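You operate a simulated robot arm through the tools that you are given. There is no shell and no other tool.

You are at the controls of a simulated robot arm. One attempt, no reset.

Task
Clear the old plan, key in the toilets in the order on the plan card and start it.
Fine: the white plan card lies on the mats; press each key once.
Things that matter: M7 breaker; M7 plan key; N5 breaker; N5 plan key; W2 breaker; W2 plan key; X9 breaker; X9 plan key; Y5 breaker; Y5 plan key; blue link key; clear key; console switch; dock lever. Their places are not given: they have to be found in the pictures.

The check looks at the end state, three seconds after you hand in, the way a careful person would. Anything else that was tipped, shoved, dropped, spilled or broken makes it a failure.

Robot
A 7-joint arm with a two-finger parallel gripper, fixed in place. Base frame: the origin is at the foot of the arm, x ahead of it, y to its left, z up. Units: mm, rad, N and s.
Its first joint turns from -2.897 to 2.897 rad. Payload 4.4 kg.
Tool frame: the origin (TCP) lies between the finger pads and is the grasp point; the fingertips stand 23 mm ahead of it; z points along the fingers, y is the line along which they close. The gripper opens to 94 mm. The fingers are 38 mm wide and 10 mm thick; the gripper's body (54 by 96 mm) begins 39 mm behind the TCP.
Orientation is that of the tool frame in the base frame, as a unit quaternion [w, x, y, z]. With the fingers straight down and closing along the base's y, the tool's x points along the base's -x, its y along +y and its z along -z.

Tools
- The arm moves only by the tool jog_arm. Its argument "plan" is a list of rows, each a list of 2 entries, a list of its own where there are three numbers: the shift along the base's x, y, z in units of 50 mm (1.0 is 50 mm), then the turn, a rotation vector about the base's x, y, z in units of 5 degrees (1.0 is 5 degrees). In form: [[[x, y, z], [ax, ay, az]], ...]. A call has 1 to 20 rows; each row shifts and turns the commanded pose from where the row before left it. "gripper" is the opening, from 0 (shut) to 1 (fully open), set as the call begins (left out, the last holds). A call with a number of a shift or a turn outside -1 to 1 is refused whole. A row lasts 0.2 s, in which the tool goes at most 50 mm and 0.15 rad; a call with a longer step from one row to the next is refused whole, and so is a gripper value outside its range. Where a pose cannot be reached the arm comes as near as it can. A force on the tool above 40 N (or 10 N above the force at the start of the call, whichever is more), or a blocked arm, ends the call early, and 0.2 s more pass. Each finger travels about 72 mm/s and halts on what it meets, pressing with about 36 N; the grip force reading is that of the motor and also rises with nothing between the fingers. The clock runs only during rows and for 0.2 s after the last one: add rows that do not move to give the fingers time. It gives the time, the measured TCP pose, the force on the tool (base axes), the opening and the grip force at its end, in the units of the frame above (readings bear some noise), with the torque about the TCP (base axes, N m) and any sound that the robot's microphone picked up.
- Cameras (640 x 400 px; columns grow to the right, rows downward): "scene" is fixed at [401.6, -499.3, 1709.7]; the picture's right is [0.64, -0.77, 0.00], its down [-0.71, -0.60, -0.37] and it looks along [0.29, 0.24, -0.93] (base axes); focal length 214 px, centre (320, 200). "wrist" rides on the gripper at [86, 16, -75] in the tool frame; the picture's right is [-0.18, 0.98, 0.00], its down [-0.58, -0.11, -0.81] and it looks along [-0.79, -0.15, 0.59] (tool axes); focal length 243 px, centre (320, 200).
- get_image(camera): a new picture of that camera. The clock stands still meanwhile.
- pixel_to_xyz(camera, pixels): there is no depth. For up to 12 entries [column, row, z] of the newest picture of that camera ("zoom" is the newest enlarged one), the place [x, y] in the base frame at which the ray of that pixel passes the height z, good to about 2 mm. The clock stands still meanwhile.
- close_up(camera, box): a new picture of the part [left, top, right, bottom] of that camera's present view, enlarged. The clock stands still meanwhile.
- finish_job(): hands the job in; it is judged then, once.

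Unless the task says otherwise, let go and move clear before handing in.

The tools are called as a command line: name --argument value ..., lists and objects as JSON in quotes. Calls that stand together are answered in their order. jog_arm: Moves the arm, as the interface text tells. Its arguments: {"type":"object","properties":{"plan":{"type":"array","items":{"type":"array"}},"gripper":{"type":"number"}},"required":["plan"]} The other tools are called the same way: get_image (camera) takes a picture; pixel_to_xyz (camera, pixels) gives the place at which the rays of pixels pass given heights; close_up (camera, box) takes an enlarged picture of a part of a camera's view; finish_job () hands the job in.

At the start:

```text
t: 0.0
eef_pos: [801.8, 7.6, 1350.7]
orientation: [-0.001, 0.0, 1.0, 0.0]
force: [0.0, -0.2, -1.3]
moment: [0.0, -0.01, 0.0]
finger_gap: 94.1
grasp_force: 0.0
```

scene: 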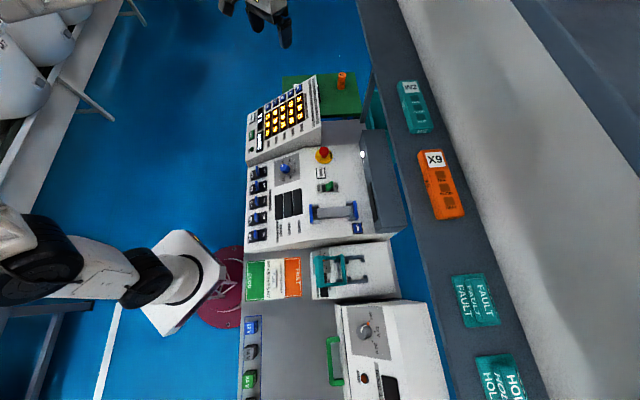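
wrist: 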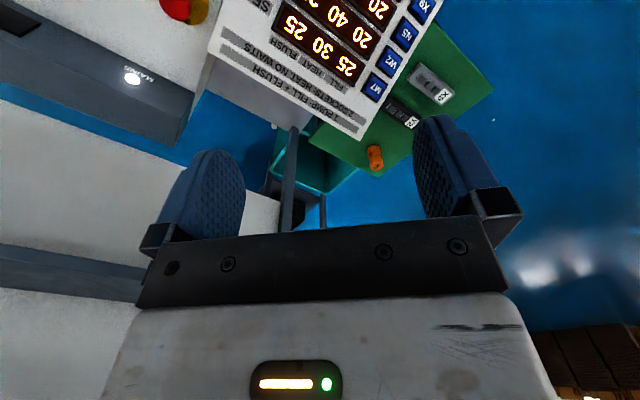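

The scene picture shows a console with a display around (285,115), breakers near (257,200) and a lever or handle near (333,212). I'll enlarge these parts first.

close_up --camera "scene" --box '[230, 60, 390, 160]'

close_up --camera "scene" --box '[230, 150, 390, 250]'

close_up --camera "scene" --box '[230, 240, 440, 400]'

close_up --camera "scene" --box '[380, 60, 540, 400]'

close_up --camera "wrist" --box '[200, 0, 520, 200]'

```text
4.00 times, centred on (310, 110) of scene
```

zoom: 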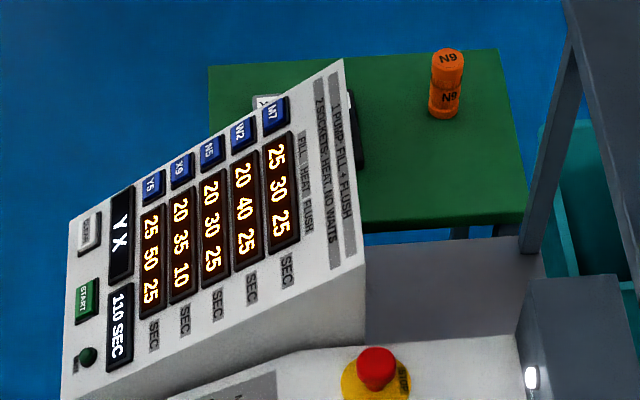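

```text
4.00 times, centred on (310, 200) of scene
```

zoom: 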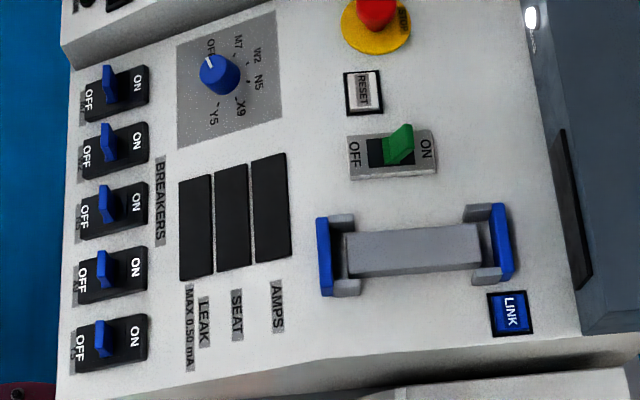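

```text
2.50 times, centred on (335, 320) of scene
```

zoom: 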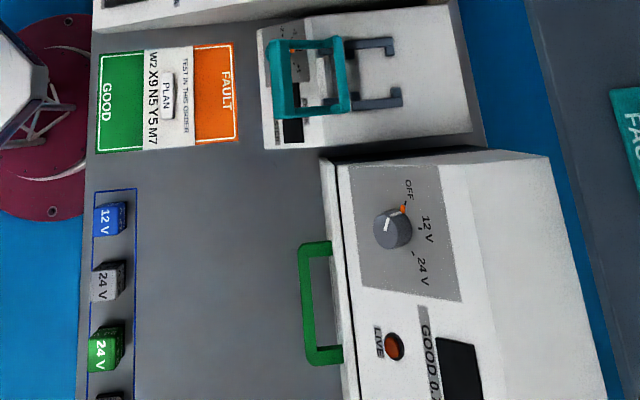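

```text
1.18 times, centred on (460, 230) of scene
```

zoom: 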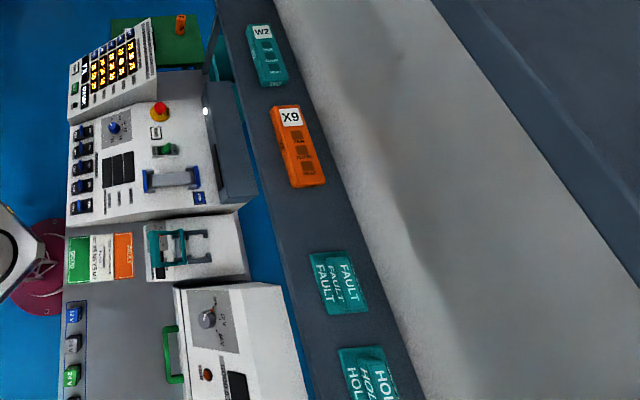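

```text
2.00 times, centred on (360, 100) of wrist
```

zoom: 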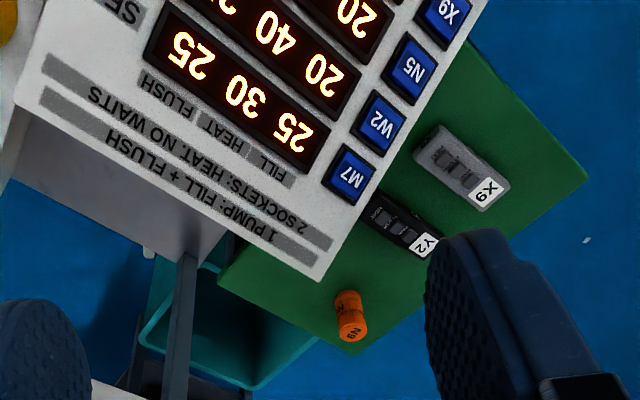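

The plan card appears at about (297,280) and the plan keypad at (285,115). I'll zoom in closer on both to read the order.

close_up --camera "scene" --box '[240, 250, 320, 310]'

close_up --camera "scene" --box '[240, 75, 330, 165]'

```text
6.67 times, centred on (280, 280) of scene
```

zoom: 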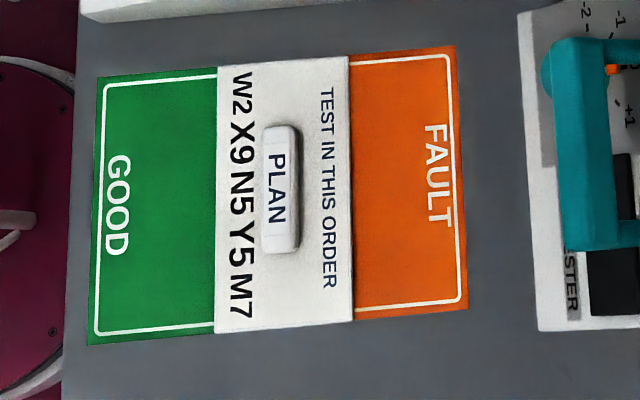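

```text
4.44 times, centred on (285, 120) of scene
```

zoom: 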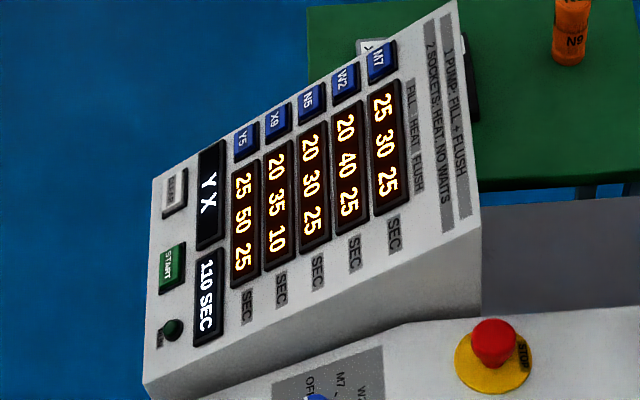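

The card reads W2, X9, N5, Y5, M7. By triangulation M7 is at about (943, 72, 1038), so I'll back the arm away to get the whole keypad into the wrist view.

jog_arm --plan '[[[-1, 0.2, 0], [0, 0, 0]], [[-1, 0.2, 0], [0, 0, 0]], [[-1, 0.2, 0], [0, 0, 0]], [[-1, 0.2, 0], [0, 0, 0]], [[0, 0, 0], [0, 0, 0]]]' --gripper 0

get_image --camera "wrist"

get_image --camera "scene"

```text
refused: row 1 steps farther than a row can; nothing moved
```

```text
taken
```

wrist: 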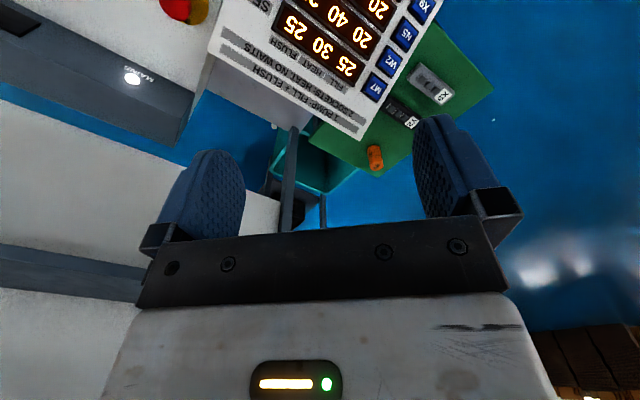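

```text
taken
```

scene: 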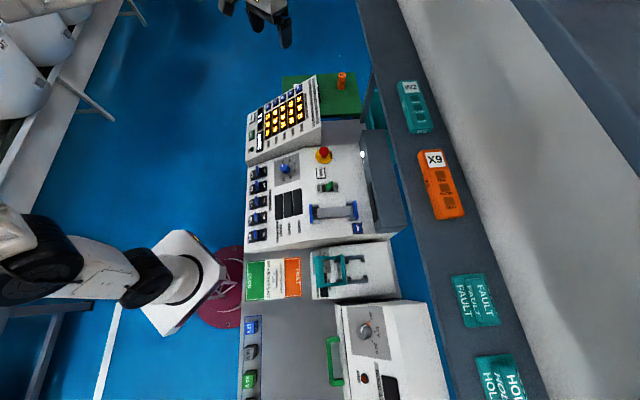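

The combined step was over 50 mm, so the call was refused and nothing moved. I'll retry with smaller steps.

jog_arm --plan '[[[-0.8, 0.2, 0], [0, 0, 0]], [[-0.8, 0.2, 0], [0, 0, 0]], [[-0.8, 0.2, 0], [0, 0, 0]], [[-0.8, 0.2, 0], [0, 0, 0]], [[-0.8, 0.2, 0], [0, 0, 0]], [[0, 0, 0], [0, 0, 0]]]' --gripper 0

get_image --camera "wrist"

get_image --camera "scene"

```text
t: 1.4
eef_pos: [601.7, 58.6, 1350.3]
orientation: [0.0, -0.001, 1.0, 0.0]
force: [-0.5, 0.2, 0.5]
moment: [-0.01, -0.01, 0.01]
finger_gap: 0.0
grasp_force: 35.7
```

```text
taken
```

wrist: 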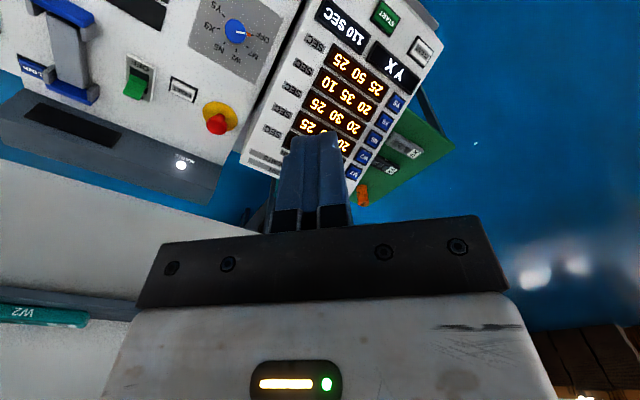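

```text
taken
```

scene: 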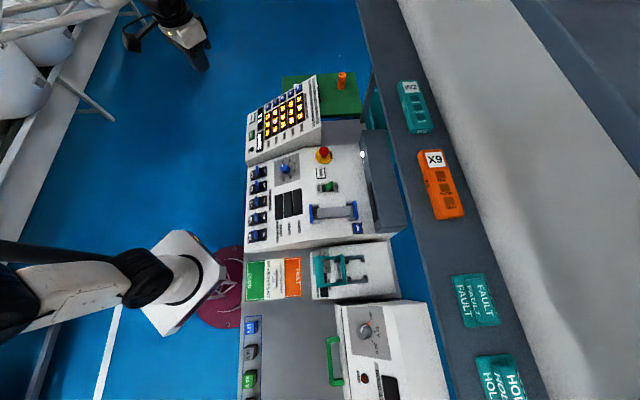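

The wrist view now shows every plan key, plus CLEAR at (420,50) and START at (385,17). I'll enlarge that area to place the keys accurately.

close_up --camera "wrist" --box '[300, 0, 460, 100]'

close_up --camera "wrist" --box '[300, 90, 460, 190]'

close_up --camera "scene" --box '[240, 78, 320, 128]'

close_up --camera "scene" --box '[240, 115, 320, 165]'

```text
4.00 times, centred on (380, 50) of wrist
```

zoom: 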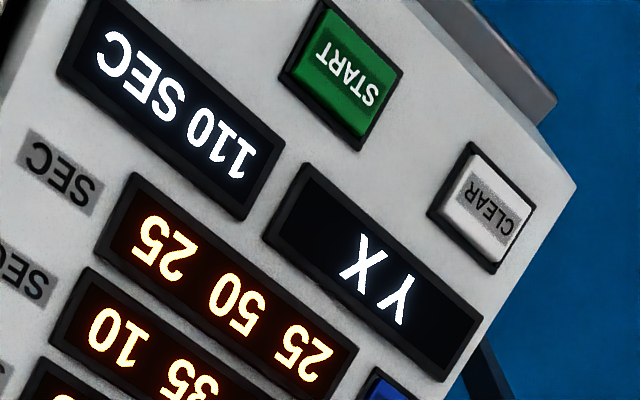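

```text
4.00 times, centred on (380, 140) of wrist
```

zoom: 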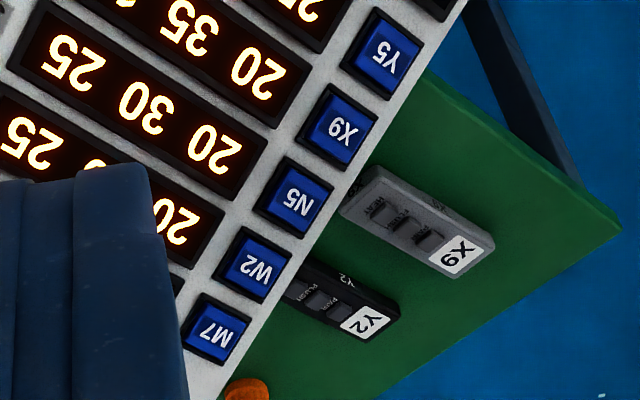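

```text
8.00 times, centred on (280, 103) of scene
```

zoom: 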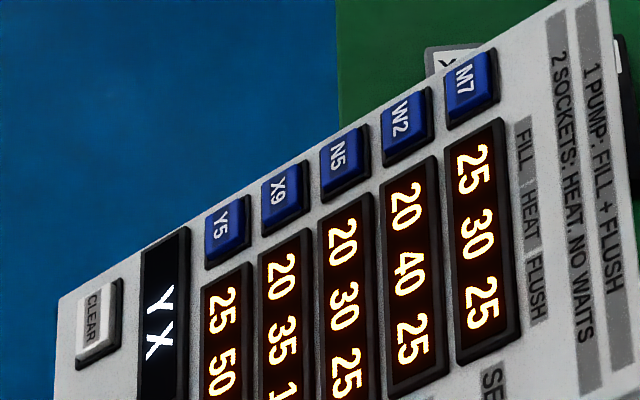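

```text
8.00 times, centred on (280, 140) of scene
```

zoom: 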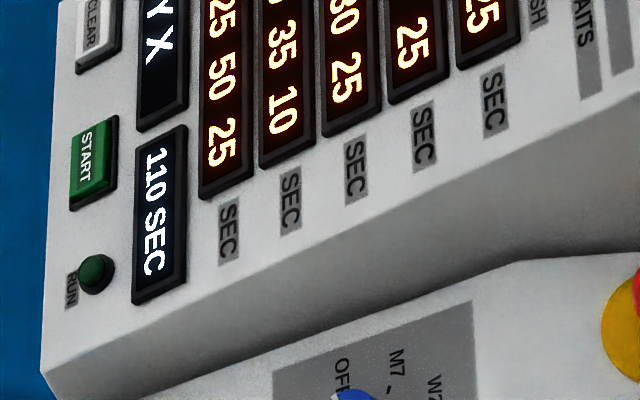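

I've read the key-cap centres in both views. Next I'll cast their rays at two heights to triangulate them.

pixel_to_xyz --camera "scene" --pixels '[[298.6, 88, 1000], [298.6, 88, 1040], [268.1, 106.6, 960], [268.1, 106.6, 1000], [251.9, 118.25, 940], [251.9, 118.25, 980], [251.4, 134.75, 940], [251.4, 134.75, 980], [282.9, 98.25, 980], [282.9, 98.25, 1020]]'

pixel_to_xyz --camera "wrist" --pixels '[[354, 173, 1000], [354, 173, 1040], [396, 104.5, 960], [396, 104.5, 1000], [421.75, 52.5, 940], [421.75, 52.5, 980], [386.25, 21.25, 940], [386.25, 21.25, 980], [374.25, 139.5, 980], [374.25, 139.5, 1020]]'

```text
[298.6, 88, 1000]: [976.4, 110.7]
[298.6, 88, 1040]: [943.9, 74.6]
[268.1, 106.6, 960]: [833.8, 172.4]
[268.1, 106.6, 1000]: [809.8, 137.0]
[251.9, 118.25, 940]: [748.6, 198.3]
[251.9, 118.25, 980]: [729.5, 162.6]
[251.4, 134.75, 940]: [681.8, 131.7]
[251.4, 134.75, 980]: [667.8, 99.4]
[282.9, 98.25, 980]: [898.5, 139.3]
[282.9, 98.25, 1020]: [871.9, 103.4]
```

```text
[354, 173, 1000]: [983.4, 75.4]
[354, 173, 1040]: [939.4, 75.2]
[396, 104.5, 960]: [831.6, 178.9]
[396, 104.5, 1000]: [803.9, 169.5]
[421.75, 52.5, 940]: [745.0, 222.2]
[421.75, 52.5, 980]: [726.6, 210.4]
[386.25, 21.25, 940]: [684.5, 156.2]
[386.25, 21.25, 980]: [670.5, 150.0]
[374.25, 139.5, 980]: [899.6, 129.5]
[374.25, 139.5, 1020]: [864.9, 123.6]
```

Triangulation gives M7 (942,75,1039), N5 (889,128,993), Y5 (839,181,950), CLEAR (765,234,900) and START (696,162,902). The panel slopes up at about 31° towards (+x,−y). Before choosing how to press, I'll check the shape of the fingertips.

close_up --camera "wrist" --box '[240, 120, 400, 240]'

close_up --camera "scene" --box '[110, 0, 230, 80]'

```text
3.33 times, centred on (320, 180) of wrist
```

zoom: 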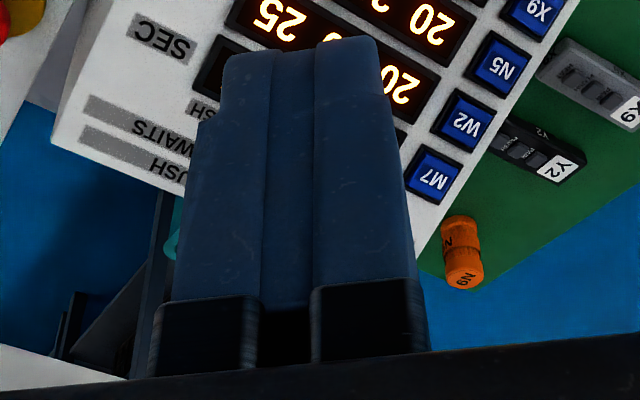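

```text
5.00 times, centred on (170, 40) of scene
```

zoom: 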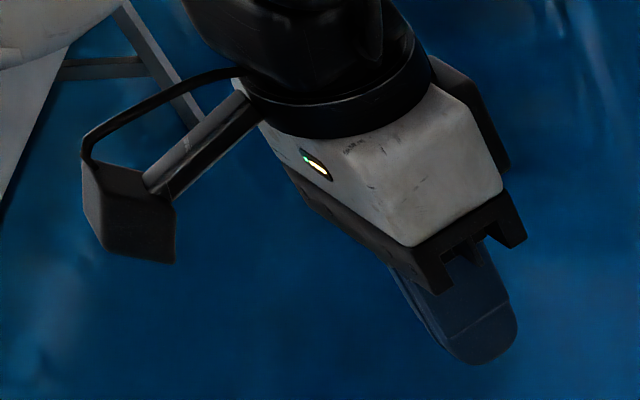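

The tips have rounded corners. I'll yaw the tool about −46° to line up with the panel, lean it 15° towards the panel normal and come in above the keypad.

jog_arm --plan '[[[0.15, 0.14, -0.23], [0, 0, -1]], [[0.15, 0.14, -0.23], [0, 0, -1]], [[0.15, 0.14, -0.23], [0, 0, -1]], [[0.15, 0.14, -0.23], [0, 0, -1]], [[0.15, 0.14, -0.23], [0, 0, -1]], [[0.15, 0.14, -0.23], [0, 0, -1]], [[0.15, 0.14, -0.23], [0, 0, -1]], [[0.15, 0.14, -0.23], [0, 0, -1]], [[0.15, 0.14, -0.23], [0, 0, -1]], [[0.15, 0.14, -0.23], [0, 0, -0.15]], [[0.15, 0.14, -0.23], [-0.7, -0.715, 0]], [[0.15, 0.14, -0.23], [-0.7, -0.715, 0]], [[0.15, 0.14, -0.23], [-0.7, -0.715, 0]], [[0, 0, 0], [0, 0, 0]]]' --gripper 0

get_image --camera "wrist"

get_image --camera "scene"

```text
t: 4.4
eef_pos: [700.7, 149.6, 1199.7]
orientation: [0.122, 0.385, 0.914, -0.048]
force: [0.6, 0.5, 1.1]
moment: [0.04, 0.0, 0.0]
finger_gap: 0.0
grasp_force: 36.0
```

```text
taken
```

wrist: 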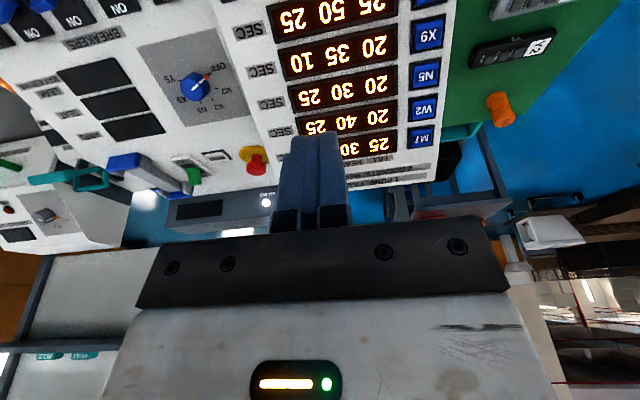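

```text
taken
```

scene: 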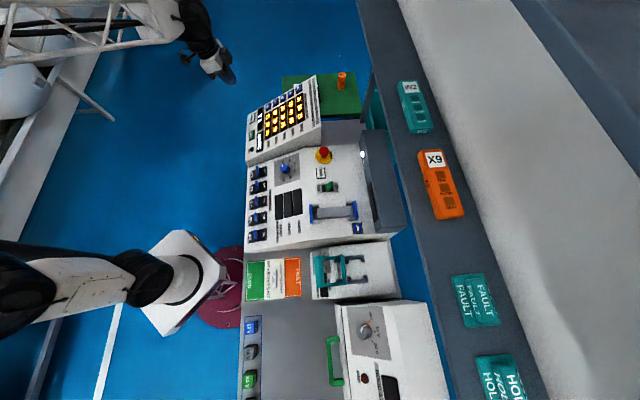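

The yaw now matches the panel, with the display rows lying as expected. I'll refine the key positions from this second wrist viewpoint.

close_up --camera "wrist" --box '[360, 0, 520, 160]'

```text
2.50 times, centred on (440, 80) of wrist
```

zoom: 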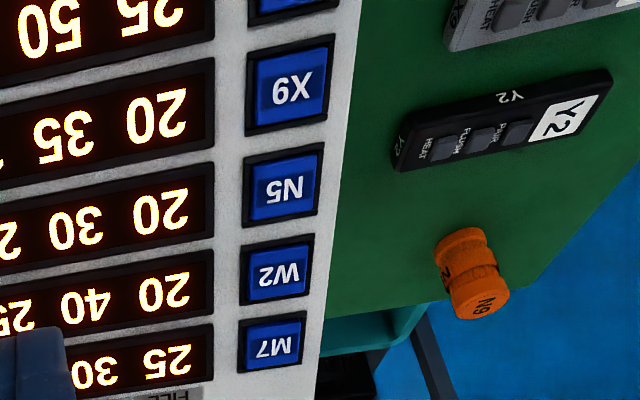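

I'll cast the rays for these four caps at the estimated heights.

pixel_to_xyz --camera "zoom" --pixels '[[291, 85, 960], [291, 85, 1000], [283, 187, 980], [283, 187, 1020], [278, 270, 1000], [278, 270, 1040], [274, 343, 1020], [274, 343, 1060]]'

pixel_to_xyz --camera "scene" --pixels '[[275.4, 102.6, 960], [275.4, 102.6, 1000], [282.9, 98.25, 980], [282.9, 98.25, 1020], [290.6, 93.25, 1000], [290.6, 93.25, 1040], [298.6, 88, 1020], [298.6, 88, 1060]]'

```text
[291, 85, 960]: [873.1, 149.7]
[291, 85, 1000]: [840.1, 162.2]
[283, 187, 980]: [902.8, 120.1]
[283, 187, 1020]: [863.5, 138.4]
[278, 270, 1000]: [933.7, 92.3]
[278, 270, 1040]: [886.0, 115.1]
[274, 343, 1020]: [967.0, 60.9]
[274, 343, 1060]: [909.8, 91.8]
```

```text
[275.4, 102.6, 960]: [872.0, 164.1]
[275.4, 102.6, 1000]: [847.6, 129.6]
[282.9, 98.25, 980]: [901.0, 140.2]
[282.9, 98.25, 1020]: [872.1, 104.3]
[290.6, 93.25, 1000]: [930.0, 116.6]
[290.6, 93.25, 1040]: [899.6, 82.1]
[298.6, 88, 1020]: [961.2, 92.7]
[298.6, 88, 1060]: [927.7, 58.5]
```

Both viewpoints agree: X9 (864,153,972), N5 (889,127,995), W2 (915,102,1017), M7 (942,76,1039). I'll move to a hover about 60 mm off CLEAR.

jog_arm --plan '[[[0.094, 0.4, -0.767], [0, 0, 0]], [[0.094, 0.4, -0.767], [0, 0, 0]], [[0.094, 0.4, -0.767], [0, 0, 0]], [[0.094, 0.4, -0.767], [0, 0, 0]], [[0.094, 0.4, -0.767], [0, 0, 0]], [[0.094, 0.4, -0.767], [0, 0, 0]], [[0, 0, 0], [0, 0, 0]]]'

get_image --camera "wrist"

close_up --camera "scene" --box '[220, 70, 340, 170]'

```text
t: 6.0
eef_pos: [727.5, 267.6, 969.3]
orientation: [0.122, 0.385, 0.914, -0.047]
force: [0.7, 0.3, 0.0]
moment: [-0.05, 0.0, -0.01]
finger_gap: 0.3
grasp_force: 35.7
```

```text
taken
```

wrist: 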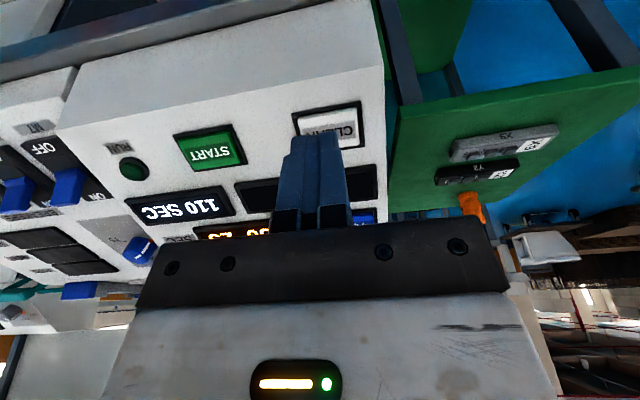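

```text
4.00 times, centred on (280, 120) of scene
```

zoom: 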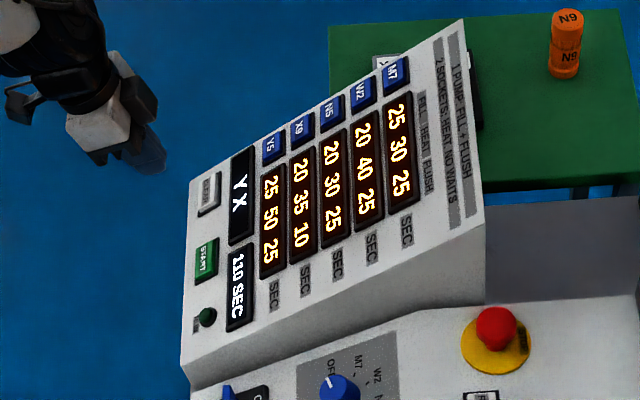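

START is in full view at (211,149) and CLEAR is just beyond the fingertips at (331,122). I'll enlarge this to refine both.

close_up --camera "wrist" --box '[160, 80, 400, 230]'

```text
2.67 times, centred on (280, 155) of wrist
```

zoom: 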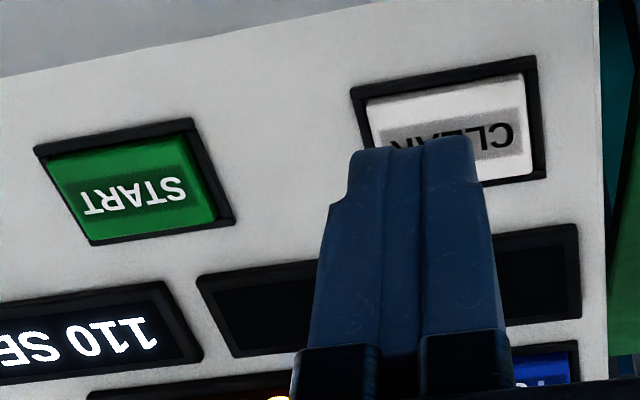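

I'll cast the rays for the CLEAR and START cap centres from here.

pixel_to_xyz --camera "zoom" --pixels '[[450, 133, 890], [450, 133, 910], [143, 194, 890], [143, 194, 910], [367, 100, 900], [522, 75, 900], [532, 172, 912], [418, 150, 970]]'

pixel_to_xyz --camera "scene" --pixels '[[251.9, 118.25, 890], [251.9, 118.25, 910], [251.4, 134.75, 890], [251.4, 134.75, 910]]'

```text
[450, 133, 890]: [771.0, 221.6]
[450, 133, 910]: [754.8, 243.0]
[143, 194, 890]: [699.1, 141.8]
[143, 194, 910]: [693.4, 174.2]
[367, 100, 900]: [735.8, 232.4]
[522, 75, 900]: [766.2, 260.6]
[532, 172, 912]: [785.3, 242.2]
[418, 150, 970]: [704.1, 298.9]
```

```text
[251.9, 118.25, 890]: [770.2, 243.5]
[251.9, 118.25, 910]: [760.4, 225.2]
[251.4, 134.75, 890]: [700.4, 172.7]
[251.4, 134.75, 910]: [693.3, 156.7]
```

CLEAR refines to (763,233,901) and START to (696,162,903). The tool is about 58 mm off CLEAR along the normal with little lateral error. I'll approach by 45 mm.

jog_arm --plan '[[[0.167, -0.161, -0.385], [0, 0, 0]], [[0.167, -0.161, -0.385], [0, 0, 0]], [[0, 0, 0], [0, 0, 0]]]'

close_up --camera "wrist" --box '[160, 80, 400, 230]'

close_up --camera "scene" --box '[220, 80, 320, 160]'

```text
t: 6.8
eef_pos: [744.4, 252.2, 932.0]
orientation: [0.121, 0.385, 0.914, -0.047]
force: [0.5, -0.3, -1.2]
moment: [0.0, 0.02, 0.01]
finger_gap: 0.0
grasp_force: 35.7
```

```text
2.67 times, centred on (280, 155) of wrist
```

zoom: 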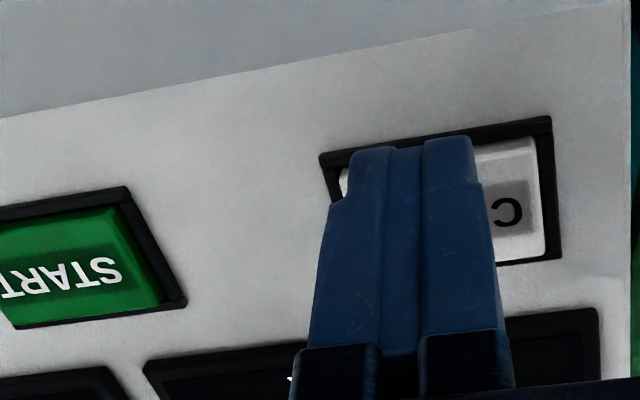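

```text
5.00 times, centred on (270, 120) of scene
```

zoom: 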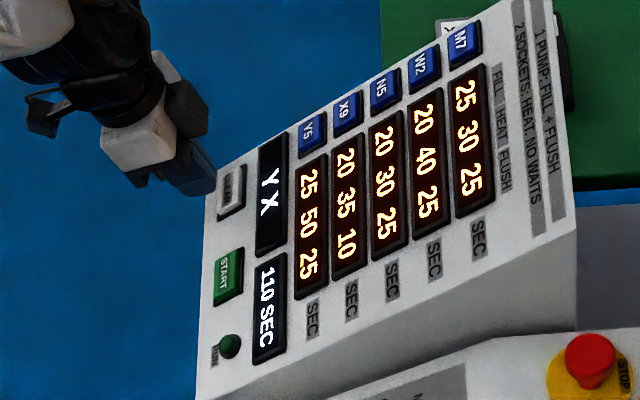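

The fingers are lined up over the CLEAR cap at about 13 mm. I'll advance 11 mm in small steps and check the force.

jog_arm --plan '[[[0.03, -0.0286, -0.0684], [0, 0, 0]], [[0.03, -0.0286, -0.0684], [0, 0, 0]], [[0.0148, -0.0143, -0.0342], [0, 0, 0]], [[0.0074, -0.0072, -0.0171], [0, 0, 0]], [[0, 0, 0], [0, 0, 0]]]'

```text
t: 8.0
eef_pos: [750.0, 249.4, 923.7]
orientation: [0.122, 0.385, 0.913, -0.048]
force: [-1.1, 1.3, 0.8]
moment: [0.01, 0.03, 0.02]
finger_gap: 0.0
grasp_force: 35.8
heard: click
```

A click was heard with little force. I'll check the display before moving on.

close_up --camera "scene" --box '[220, 80, 320, 160]'

close_up --camera "wrist" --box '[160, 80, 400, 230]'

```text
5.00 times, centred on (270, 120) of scene
```

zoom: 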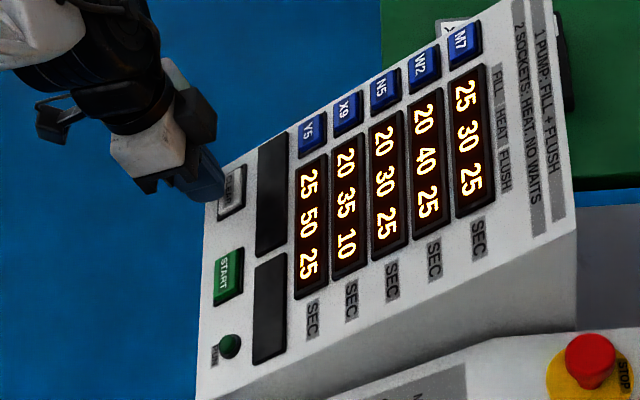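

```text
2.67 times, centred on (280, 155) of wrist
```

zoom: 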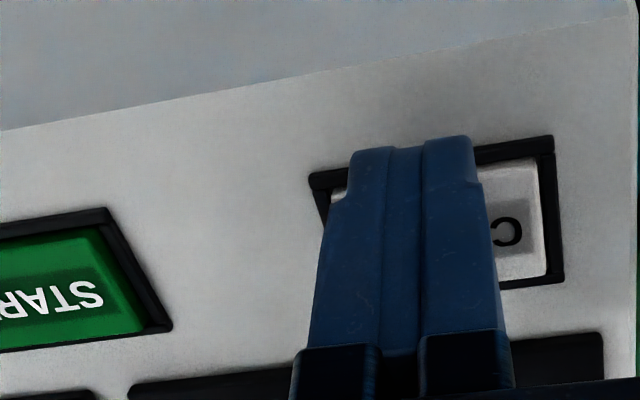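

The display is blank, so the old plan is cleared; the click came about 4 mm before predicted contact. I'll retract along the normal and go to hover over W2.

jog_arm --plan '[[[-0.148, 0.143, 0.342], [0, 0, 0]], [[-0.148, 0.143, 0.342], [0, 0, 0]], [[0.516, -0.455, 0.343], [0, 0, 0]], [[0.516, -0.455, 0.343], [0, 0, 0]], [[0.516, -0.455, 0.343], [0, 0, 0]], [[0.516, -0.455, 0.343], [0, 0, 0]], [[0.516, -0.455, 0.343], [0, 0, 0]], [[0.516, -0.455, 0.343], [0, 0, 0]], [[0, 0, 0], [0, 0, 0]]]'

close_up --camera "wrist" --box '[200, 40, 440, 190]'

close_up --camera "scene" --box '[230, 60, 330, 140]'

```text
t: 10.0
eef_pos: [890.9, 125.9, 1059.9]
orientation: [0.122, 0.385, 0.913, -0.048]
force: [-0.5, 0.6, 0.4]
moment: [-0.02, 0.0, 0.0]
finger_gap: 0.0
grasp_force: 35.9
```

```text
2.67 times, centred on (320, 115) of wrist
```

zoom: 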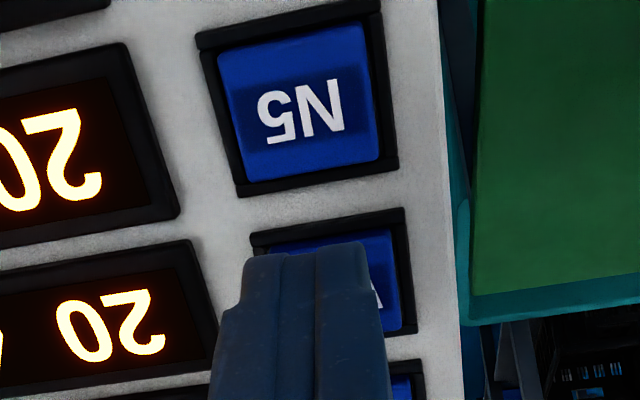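

```text
5.00 times, centred on (280, 100) of scene
```

zoom: 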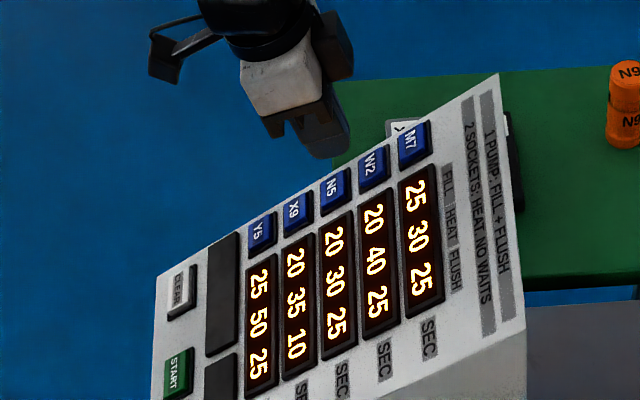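

The W2 cap is behind the fingertips and the lateral offset is under 1 mm. I'll advance 18 mm and look before pressing.

jog_arm --plan '[[[0.067, -0.0645, -0.154], [0, 0, 0]], [[0.067, -0.0645, -0.154], [0, 0, 0]], [[0, 0, 0], [0, 0, 0]]]'

close_up --camera "wrist" --box '[200, 40, 440, 190]'

close_up --camera "scene" --box '[260, 70, 320, 110]'

```text
t: 10.8
eef_pos: [895.3, 119.2, 1045.2]
orientation: [0.12, 0.386, 0.913, -0.048]
force: [1.3, 0.5, 0.6]
moment: [0.01, 0.02, -0.01]
finger_gap: 0.0
grasp_force: 36.1
```

```text
2.67 times, centred on (320, 115) of wrist
```

zoom: 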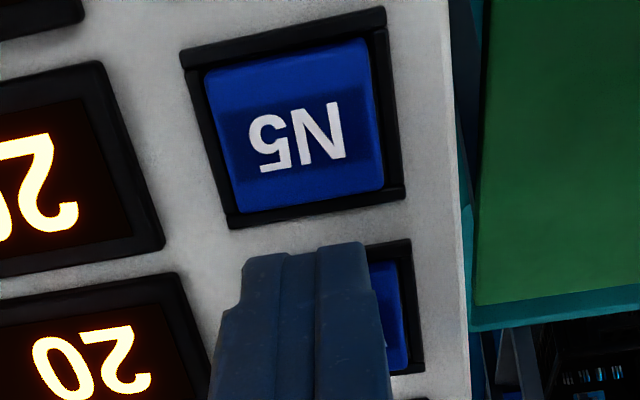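

```text
10.00 times, centred on (290, 90) of scene
```

zoom: 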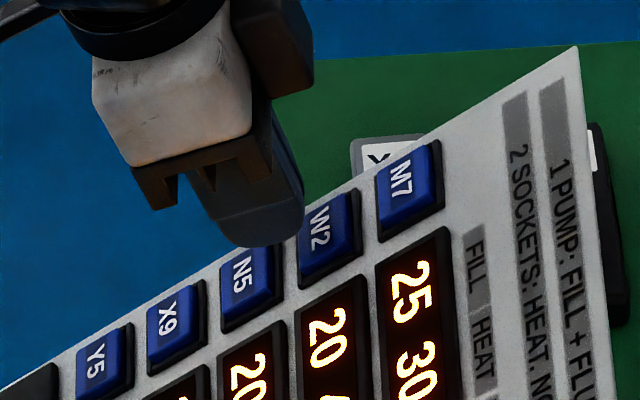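

The fingertip is close over W2 and clear of N5. I'll advance in 1–2 mm steps and listen for the click.

jog_arm --plan '[[[0.0148, -0.0143, -0.0342], [0, 0, 0]], [[0.0148, -0.0143, -0.0342], [0, 0, 0]], [[0.0148, -0.0143, -0.0342], [0, 0, 0]], [[0, 0, 0], [0, 0, 0]]]'

close_up --camera "scene" --box '[240, 80, 320, 140]'

```text
t: 11.8
eef_pos: [897.1, 118.4, 1038.4]
orientation: [0.121, 0.385, 0.914, -0.049]
force: [0.2, 0.7, 0.4]
moment: [0.03, 0.0, -0.03]
finger_gap: 0.3
grasp_force: 36.2
```

```text
6.67 times, centred on (280, 110) of scene
```

zoom: 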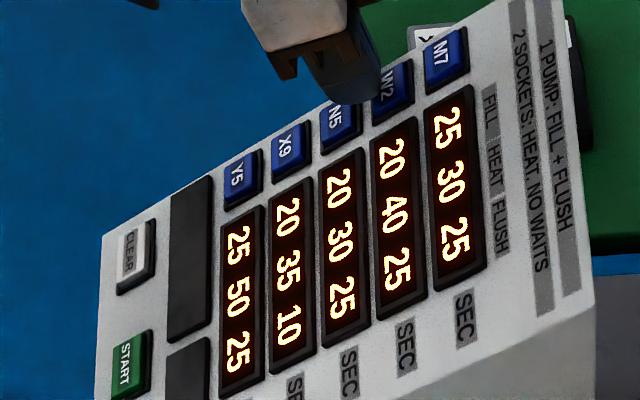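

No click yet, and about 4 mm remain to the predicted contact. I'll continue 3 mm in 1 mm steps.

jog_arm --plan '[[[0.0124, -0.0122, -0.012], [0, 0, 0]], [[0.0074, -0.0072, -0.0171], [0, 0, 0]], [[0.0074, -0.0072, -0.0171], [0, 0, 0]], [[0, 0, 0], [0, 0, 0]]]'

```text
t: 12.8
eef_pos: [898.6, 116.9, 1035.9]
orientation: [0.122, 0.385, 0.913, -0.048]
force: [-0.8, 1.1, 1.4]
moment: [-0.03, 0.0, -0.01]
finger_gap: 0.2
grasp_force: 36.7
heard: click
```

A click was heard. I'll check that the display shows W.

close_up --camera "scene" --box '[240, 80, 320, 140]'

```text
6.67 times, centred on (280, 110) of scene
```

zoom: 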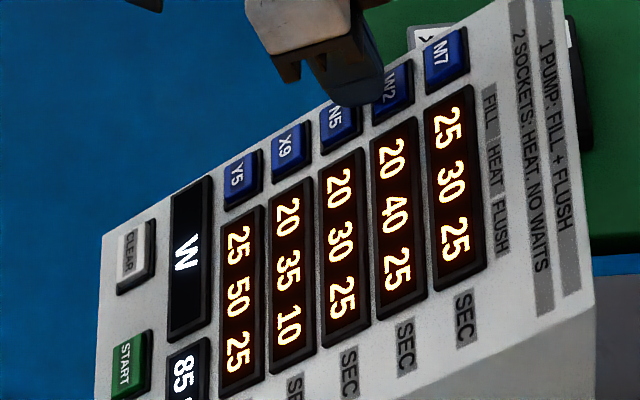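

The display shows W, 85 SEC. I'll retract 25 mm, shift two pitches down to X9 and approach to just short of contact.

jog_arm --plan '[[[-0.186, 0.179, 0.4275], [0, 0, 0]], [[-0.345, 0.345, -0.299], [0, 0, 0]], [[-0.345, 0.345, -0.299], [0, 0, 0]], [[-0.345, 0.345, -0.299], [0, 0, 0]], [[0.07, -0.068, -0.1625], [0, 0, 0]], [[0.07, -0.068, -0.1625], [0, 0, 0]], [[0, 0, 0], [0, 0, 0]]]'

close_up --camera "scene" --box '[240, 80, 320, 140]'

close_up --camera "wrist" --box '[200, 40, 440, 190]'

```text
t: 14.4
eef_pos: [844.3, 170.3, 998.0]
orientation: [0.121, 0.385, 0.914, -0.048]
force: [-0.1, 0.5, 0.5]
moment: [-0.01, -0.01, -0.02]
finger_gap: 0.0
grasp_force: 36.4
```

```text
6.67 times, centred on (280, 110) of scene
```

zoom: 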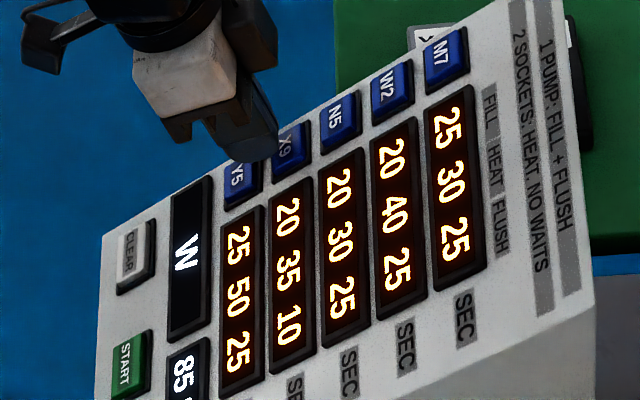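

```text
2.67 times, centred on (320, 115) of wrist
```

zoom: 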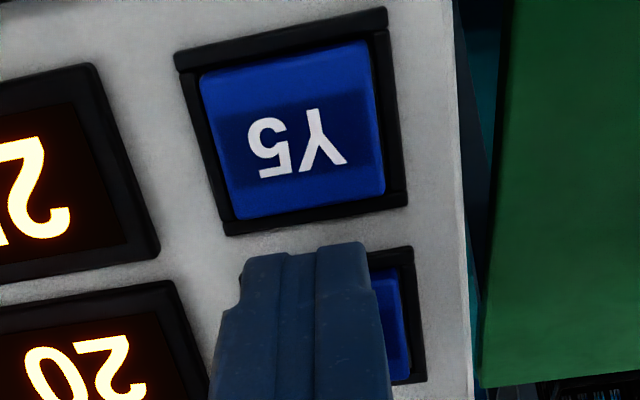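

This view matches the W2 one, with the fingertip sitting over X9. I'll advance 6 mm in small steps.

jog_arm --plan '[[[0.0148, -0.0143, -0.0342], [0, 0, 0]], [[0.0074, -0.0072, -0.0171], [0, 0, 0]], [[0.0074, -0.0072, -0.0171], [0, 0, 0]], [[0.0074, -0.0072, -0.0171], [0, 0, 0]], [[0.0074, -0.0072, -0.0171], [0, 0, 0]], [[0, 0, 0], [0, 0, 0]]]'

close_up --camera "scene" --box '[240, 80, 320, 140]'

```text
t: 15.8
eef_pos: [846.5, 167.9, 992.2]
orientation: [0.122, 0.385, 0.914, -0.047]
force: [-4.9, 5.8, 6.2]
moment: [-0.05, 0.0, 0.03]
finger_gap: 0.0
grasp_force: 36.3
heard: click
```

```text
6.67 times, centred on (280, 110) of scene
```

zoom: 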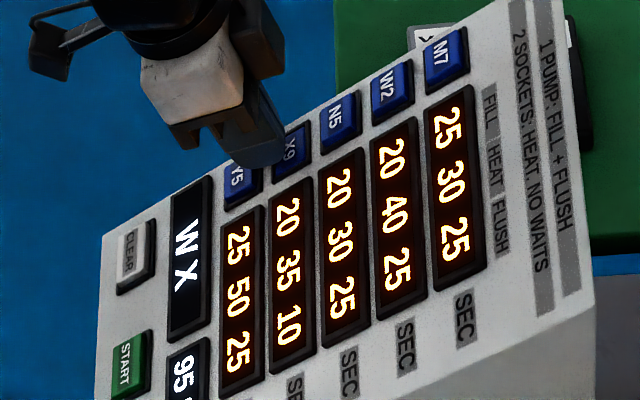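

The display shows WX. I'll retract, move up one pitch to N5 and press in the same way.

jog_arm --plan '[[[-0.186, 0.179, 0.4275], [0, 0, 0]], [[0.2585, -0.2585, 0.224], [0, 0, 0]], [[0.2585, -0.2585, 0.224], [0, 0, 0]], [[0.07, -0.068, -0.1625], [0, 0, 0]], [[0.07, -0.068, -0.1625], [0, 0, 0]], [[0, 0, 0], [0, 0, 0]], [[0.0148, -0.0143, -0.0342], [0, 0, 0]], [[0.0074, -0.0072, -0.0171], [0, 0, 0]], [[0.0074, -0.0072, -0.0171], [0, 0, 0]], [[0.0074, -0.0072, -0.0171], [0, 0, 0]], [[0, 0, 0], [0, 0, 0]]]'

close_up --camera "scene" --box '[240, 80, 320, 140]'

```text
t: 18.2
eef_pos: [871.7, 141.9, 1014.9]
orientation: [0.122, 0.385, 0.913, -0.048]
force: [-0.6, 1.5, 1.5]
moment: [0.0, -0.01, -0.01]
finger_gap: 0.0
grasp_force: 35.8
heard: click
```

```text
6.67 times, centred on (280, 110) of scene
```

zoom: 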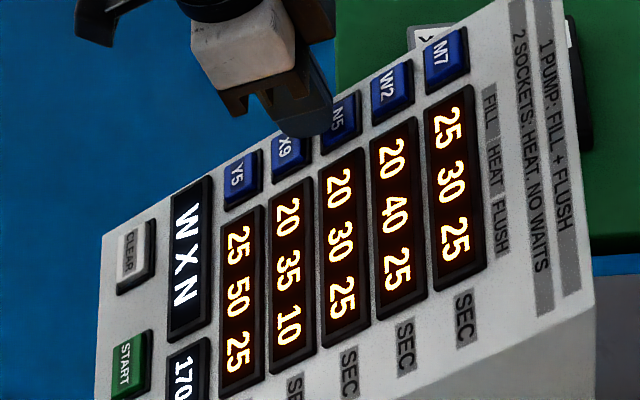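

The display shows WXN. Next is Y5, two pitches down, pressed slightly less deep to start with.

jog_arm --plan '[[[-0.186, 0.179, 0.4275], [0, 0, 0]], [[-0.345, 0.345, -0.299], [0, 0, 0]], [[-0.345, 0.345, -0.299], [0, 0, 0]], [[-0.345, 0.345, -0.299], [0, 0, 0]], [[0.07, -0.068, -0.1625], [0, 0, 0]], [[0.07, -0.068, -0.1625], [0, 0, 0]], [[0, 0, 0], [0, 0, 0]], [[0.0148, -0.0143, -0.0342], [0, 0, 0]], [[0.0074, -0.0072, -0.0171], [0, 0, 0]], [[0.0074, -0.0072, -0.0171], [0, 0, 0]], [[0.0074, -0.0072, -0.0171], [0, 0, 0]], [[0, 0, 0], [0, 0, 0]]]'

close_up --camera "scene" --box '[240, 80, 320, 140]'

```text
t: 20.8
eef_pos: [820.5, 195.2, 971.1]
orientation: [0.122, 0.385, 0.914, -0.047]
force: [-2.1, 2.3, 3.2]
moment: [-0.02, -0.04, 0.01]
finger_gap: 0.2
grasp_force: 36.4
heard: click
```

```text
6.67 times, centred on (280, 110) of scene
```

zoom: 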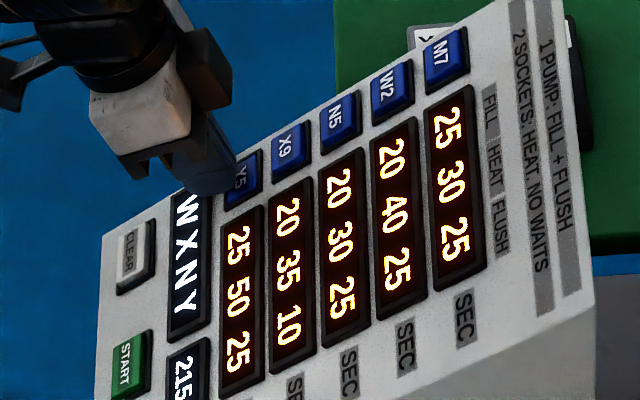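

The display shows WXNY. Last plan key is M7, four pitches up; I'll approach to about 3 mm short and confirm before pressing.

jog_arm --plan '[[[-0.186, 0.179, 0.4275], [0, 0, 0]], [[0.4136, -0.4136, 0.3584], [0, 0, 0]], [[0.4136, -0.4136, 0.3584], [0, 0, 0]], [[0.4136, -0.4136, 0.3584], [0, 0, 0]], [[0.4136, -0.4136, 0.3584], [0, 0, 0]], [[0.4136, -0.4136, 0.3584], [0, 0, 0]], [[0.07, -0.068, -0.1625], [0, 0, 0]], [[0.07, -0.068, -0.1625], [0, 0, 0]], [[0, 0, 0], [0, 0, 0]]]'

close_up --camera "scene" --box '[240, 80, 320, 140]'

close_up --camera "wrist" --box '[200, 40, 440, 190]'

```text
t: 22.8
eef_pos: [921.4, 92.7, 1066.2]
orientation: [0.121, 0.386, 0.913, -0.049]
force: [0.1, 0.8, 0.6]
moment: [-0.01, 0.0, 0.04]
finger_gap: 0.1
grasp_force: 35.8
```

```text
6.67 times, centred on (280, 110) of scene
```

zoom: 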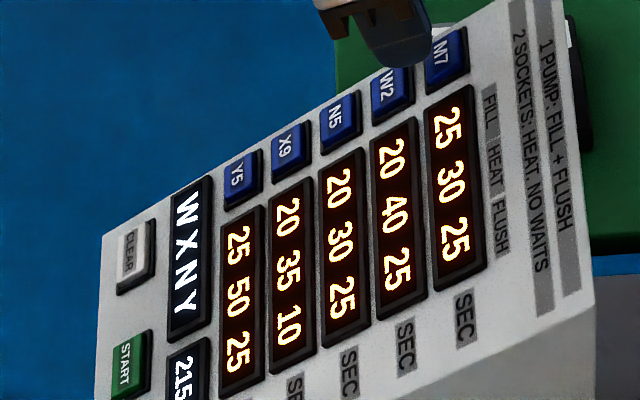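

```text
2.67 times, centred on (320, 115) of wrist
```

zoom: 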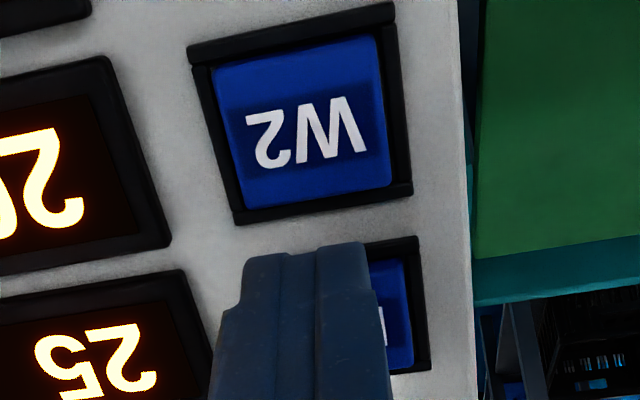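

The view again matches the earlier presses, with roughly 8–9 mm to go on M7. I'll advance 7 mm in small steps.

jog_arm --plan '[[[0.0148, -0.0143, -0.0342], [0, 0, 0]], [[0.0148, -0.0143, -0.0342], [0, 0, 0]], [[0.0074, -0.0072, -0.0171], [0, 0, 0]], [[0.0074, -0.0072, -0.0171], [0, 0, 0]], [[0.0074, -0.0072, -0.0171], [0, 0, 0]], [[0, 0, 0], [0, 0, 0]]]'

```text
t: 24.2
eef_pos: [923.8, 88.6, 1060.3]
orientation: [0.121, 0.385, 0.914, -0.049]
force: [0.1, 0.4, 0.7]
moment: [0.0, 0.0, -0.04]
finger_gap: 0.0
grasp_force: 35.6
```

There is no click or contact force yet. I'll advance 2 mm more in 1 mm steps.

jog_arm --plan '[[[0.0074, -0.0072, -0.0171], [0, 0, 0]], [[0.0074, -0.0072, -0.0171], [0, 0, 0]], [[0, 0, 0], [0, 0, 0]]]'

close_up --camera "scene" --box '[240, 80, 320, 140]'

```text
t: 25.0
eef_pos: [924.0, 88.7, 1058.5]
orientation: [0.122, 0.385, 0.914, -0.048]
force: [-1.4, 1.8, 1.1]
moment: [-0.03, -0.01, 0.01]
finger_gap: 0.0
grasp_force: 35.5
heard: click
```

```text
6.67 times, centred on (280, 110) of scene
```

zoom: 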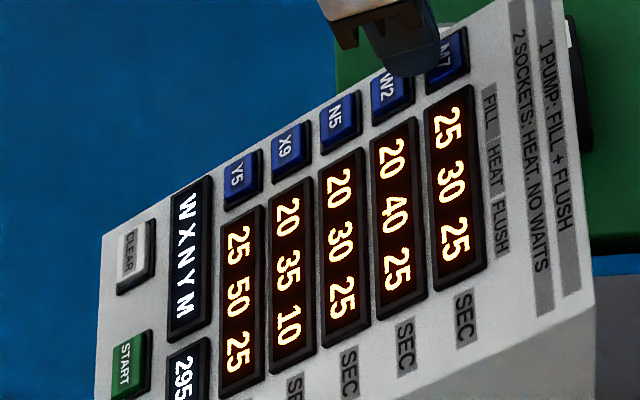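

The display reads WXNYM, matching the card. I'll retract 40 mm and move to hover over START.

jog_arm --plan '[[[-0.148, 0.143, 0.342], [0, 0, 0]], [[-0.148, 0.143, 0.342], [0, 0, 0]], [[-0.6045, 0.2245, -0.3325], [0, 0, 0]], [[-0.6045, 0.2245, -0.3325], [0, 0, 0]], [[-0.6045, 0.2245, -0.3325], [0, 0, 0]], [[-0.6045, 0.2245, -0.3325], [0, 0, 0]], [[-0.6045, 0.2245, -0.3325], [0, 0, 0]], [[-0.6045, 0.2245, -0.3325], [0, 0, 0]], [[-0.6045, 0.2245, -0.3325], [0, 0, 0]], [[-0.6045, 0.2245, -0.3325], [0, 0, 0]], [[0, 0, 0], [0, 0, 0]]]'

close_up --camera "scene" --box '[220, 80, 320, 160]'

close_up --camera "wrist" --box '[200, 40, 440, 190]'

```text
t: 27.4
eef_pos: [668.4, 193.6, 958.4]
orientation: [0.121, 0.386, 0.913, -0.049]
force: [-0.7, -0.3, -0.3]
moment: [0.04, 0.03, 0.03]
finger_gap: 0.2
grasp_force: 35.4
```

```text
5.00 times, centred on (270, 120) of scene
```

zoom: 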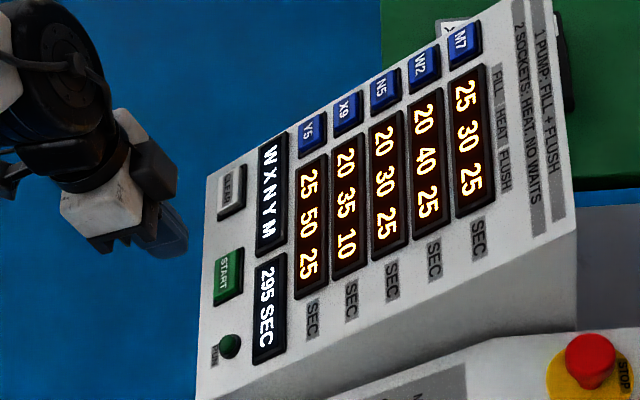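

```text
2.67 times, centred on (320, 115) of wrist
```

zoom: 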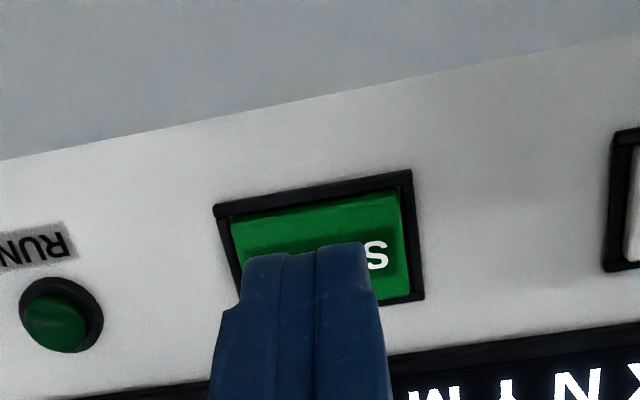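

The START cap is straight ahead of the fingertips, with about 39 mm to go. I'll approach 31 mm and then step in slowly.

jog_arm --plan '[[[0.115, -0.111, -0.265], [0, 0, 0]], [[0.115, -0.111, -0.265], [0, 0, 0]], [[0, 0, 0], [0, 0, 0]]]'

close_up --camera "wrist" --box '[200, 40, 440, 190]'

```text
t: 28.2
eef_pos: [680.9, 182.6, 931.8]
orientation: [0.121, 0.386, 0.913, -0.047]
force: [0.7, -0.4, 0.7]
moment: [-0.01, 0.0, 0.0]
finger_gap: 0.0
grasp_force: 35.9
```

```text
2.67 times, centred on (320, 115) of wrist
```

zoom: 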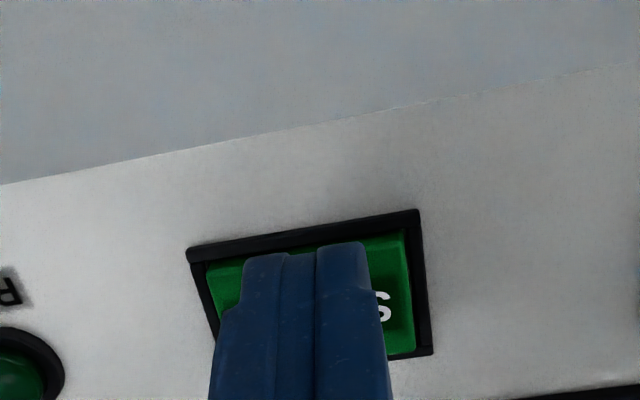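

The fingers are centred over START with about 7 mm to go. I'll step in and listen for the click.

jog_arm --plan '[[[0.0148, -0.0143, -0.0342], [0, 0, 0]], [[0.0148, -0.0143, -0.0342], [0, 0, 0]], [[0.0074, -0.0072, -0.0171], [0, 0, 0]], [[0.0074, -0.0072, -0.0171], [0, 0, 0]], [[0, 0, 0], [0, 0, 0]]]'

close_up --camera "scene" --box '[220, 80, 320, 160]'

```text
t: 29.4
eef_pos: [681.0, 178.9, 928.2]
orientation: [0.121, 0.386, 0.913, -0.049]
force: [0.0, -0.6, -0.1]
moment: [0.0, 0.01, 0.0]
finger_gap: 0.0
grasp_force: 35.2
```

```text
5.00 times, centred on (270, 120) of scene
```

zoom: 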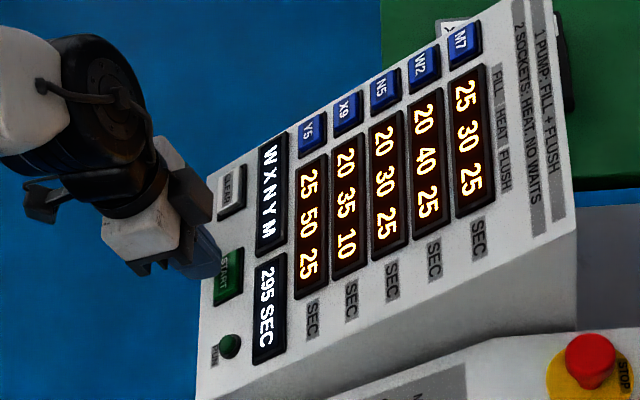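

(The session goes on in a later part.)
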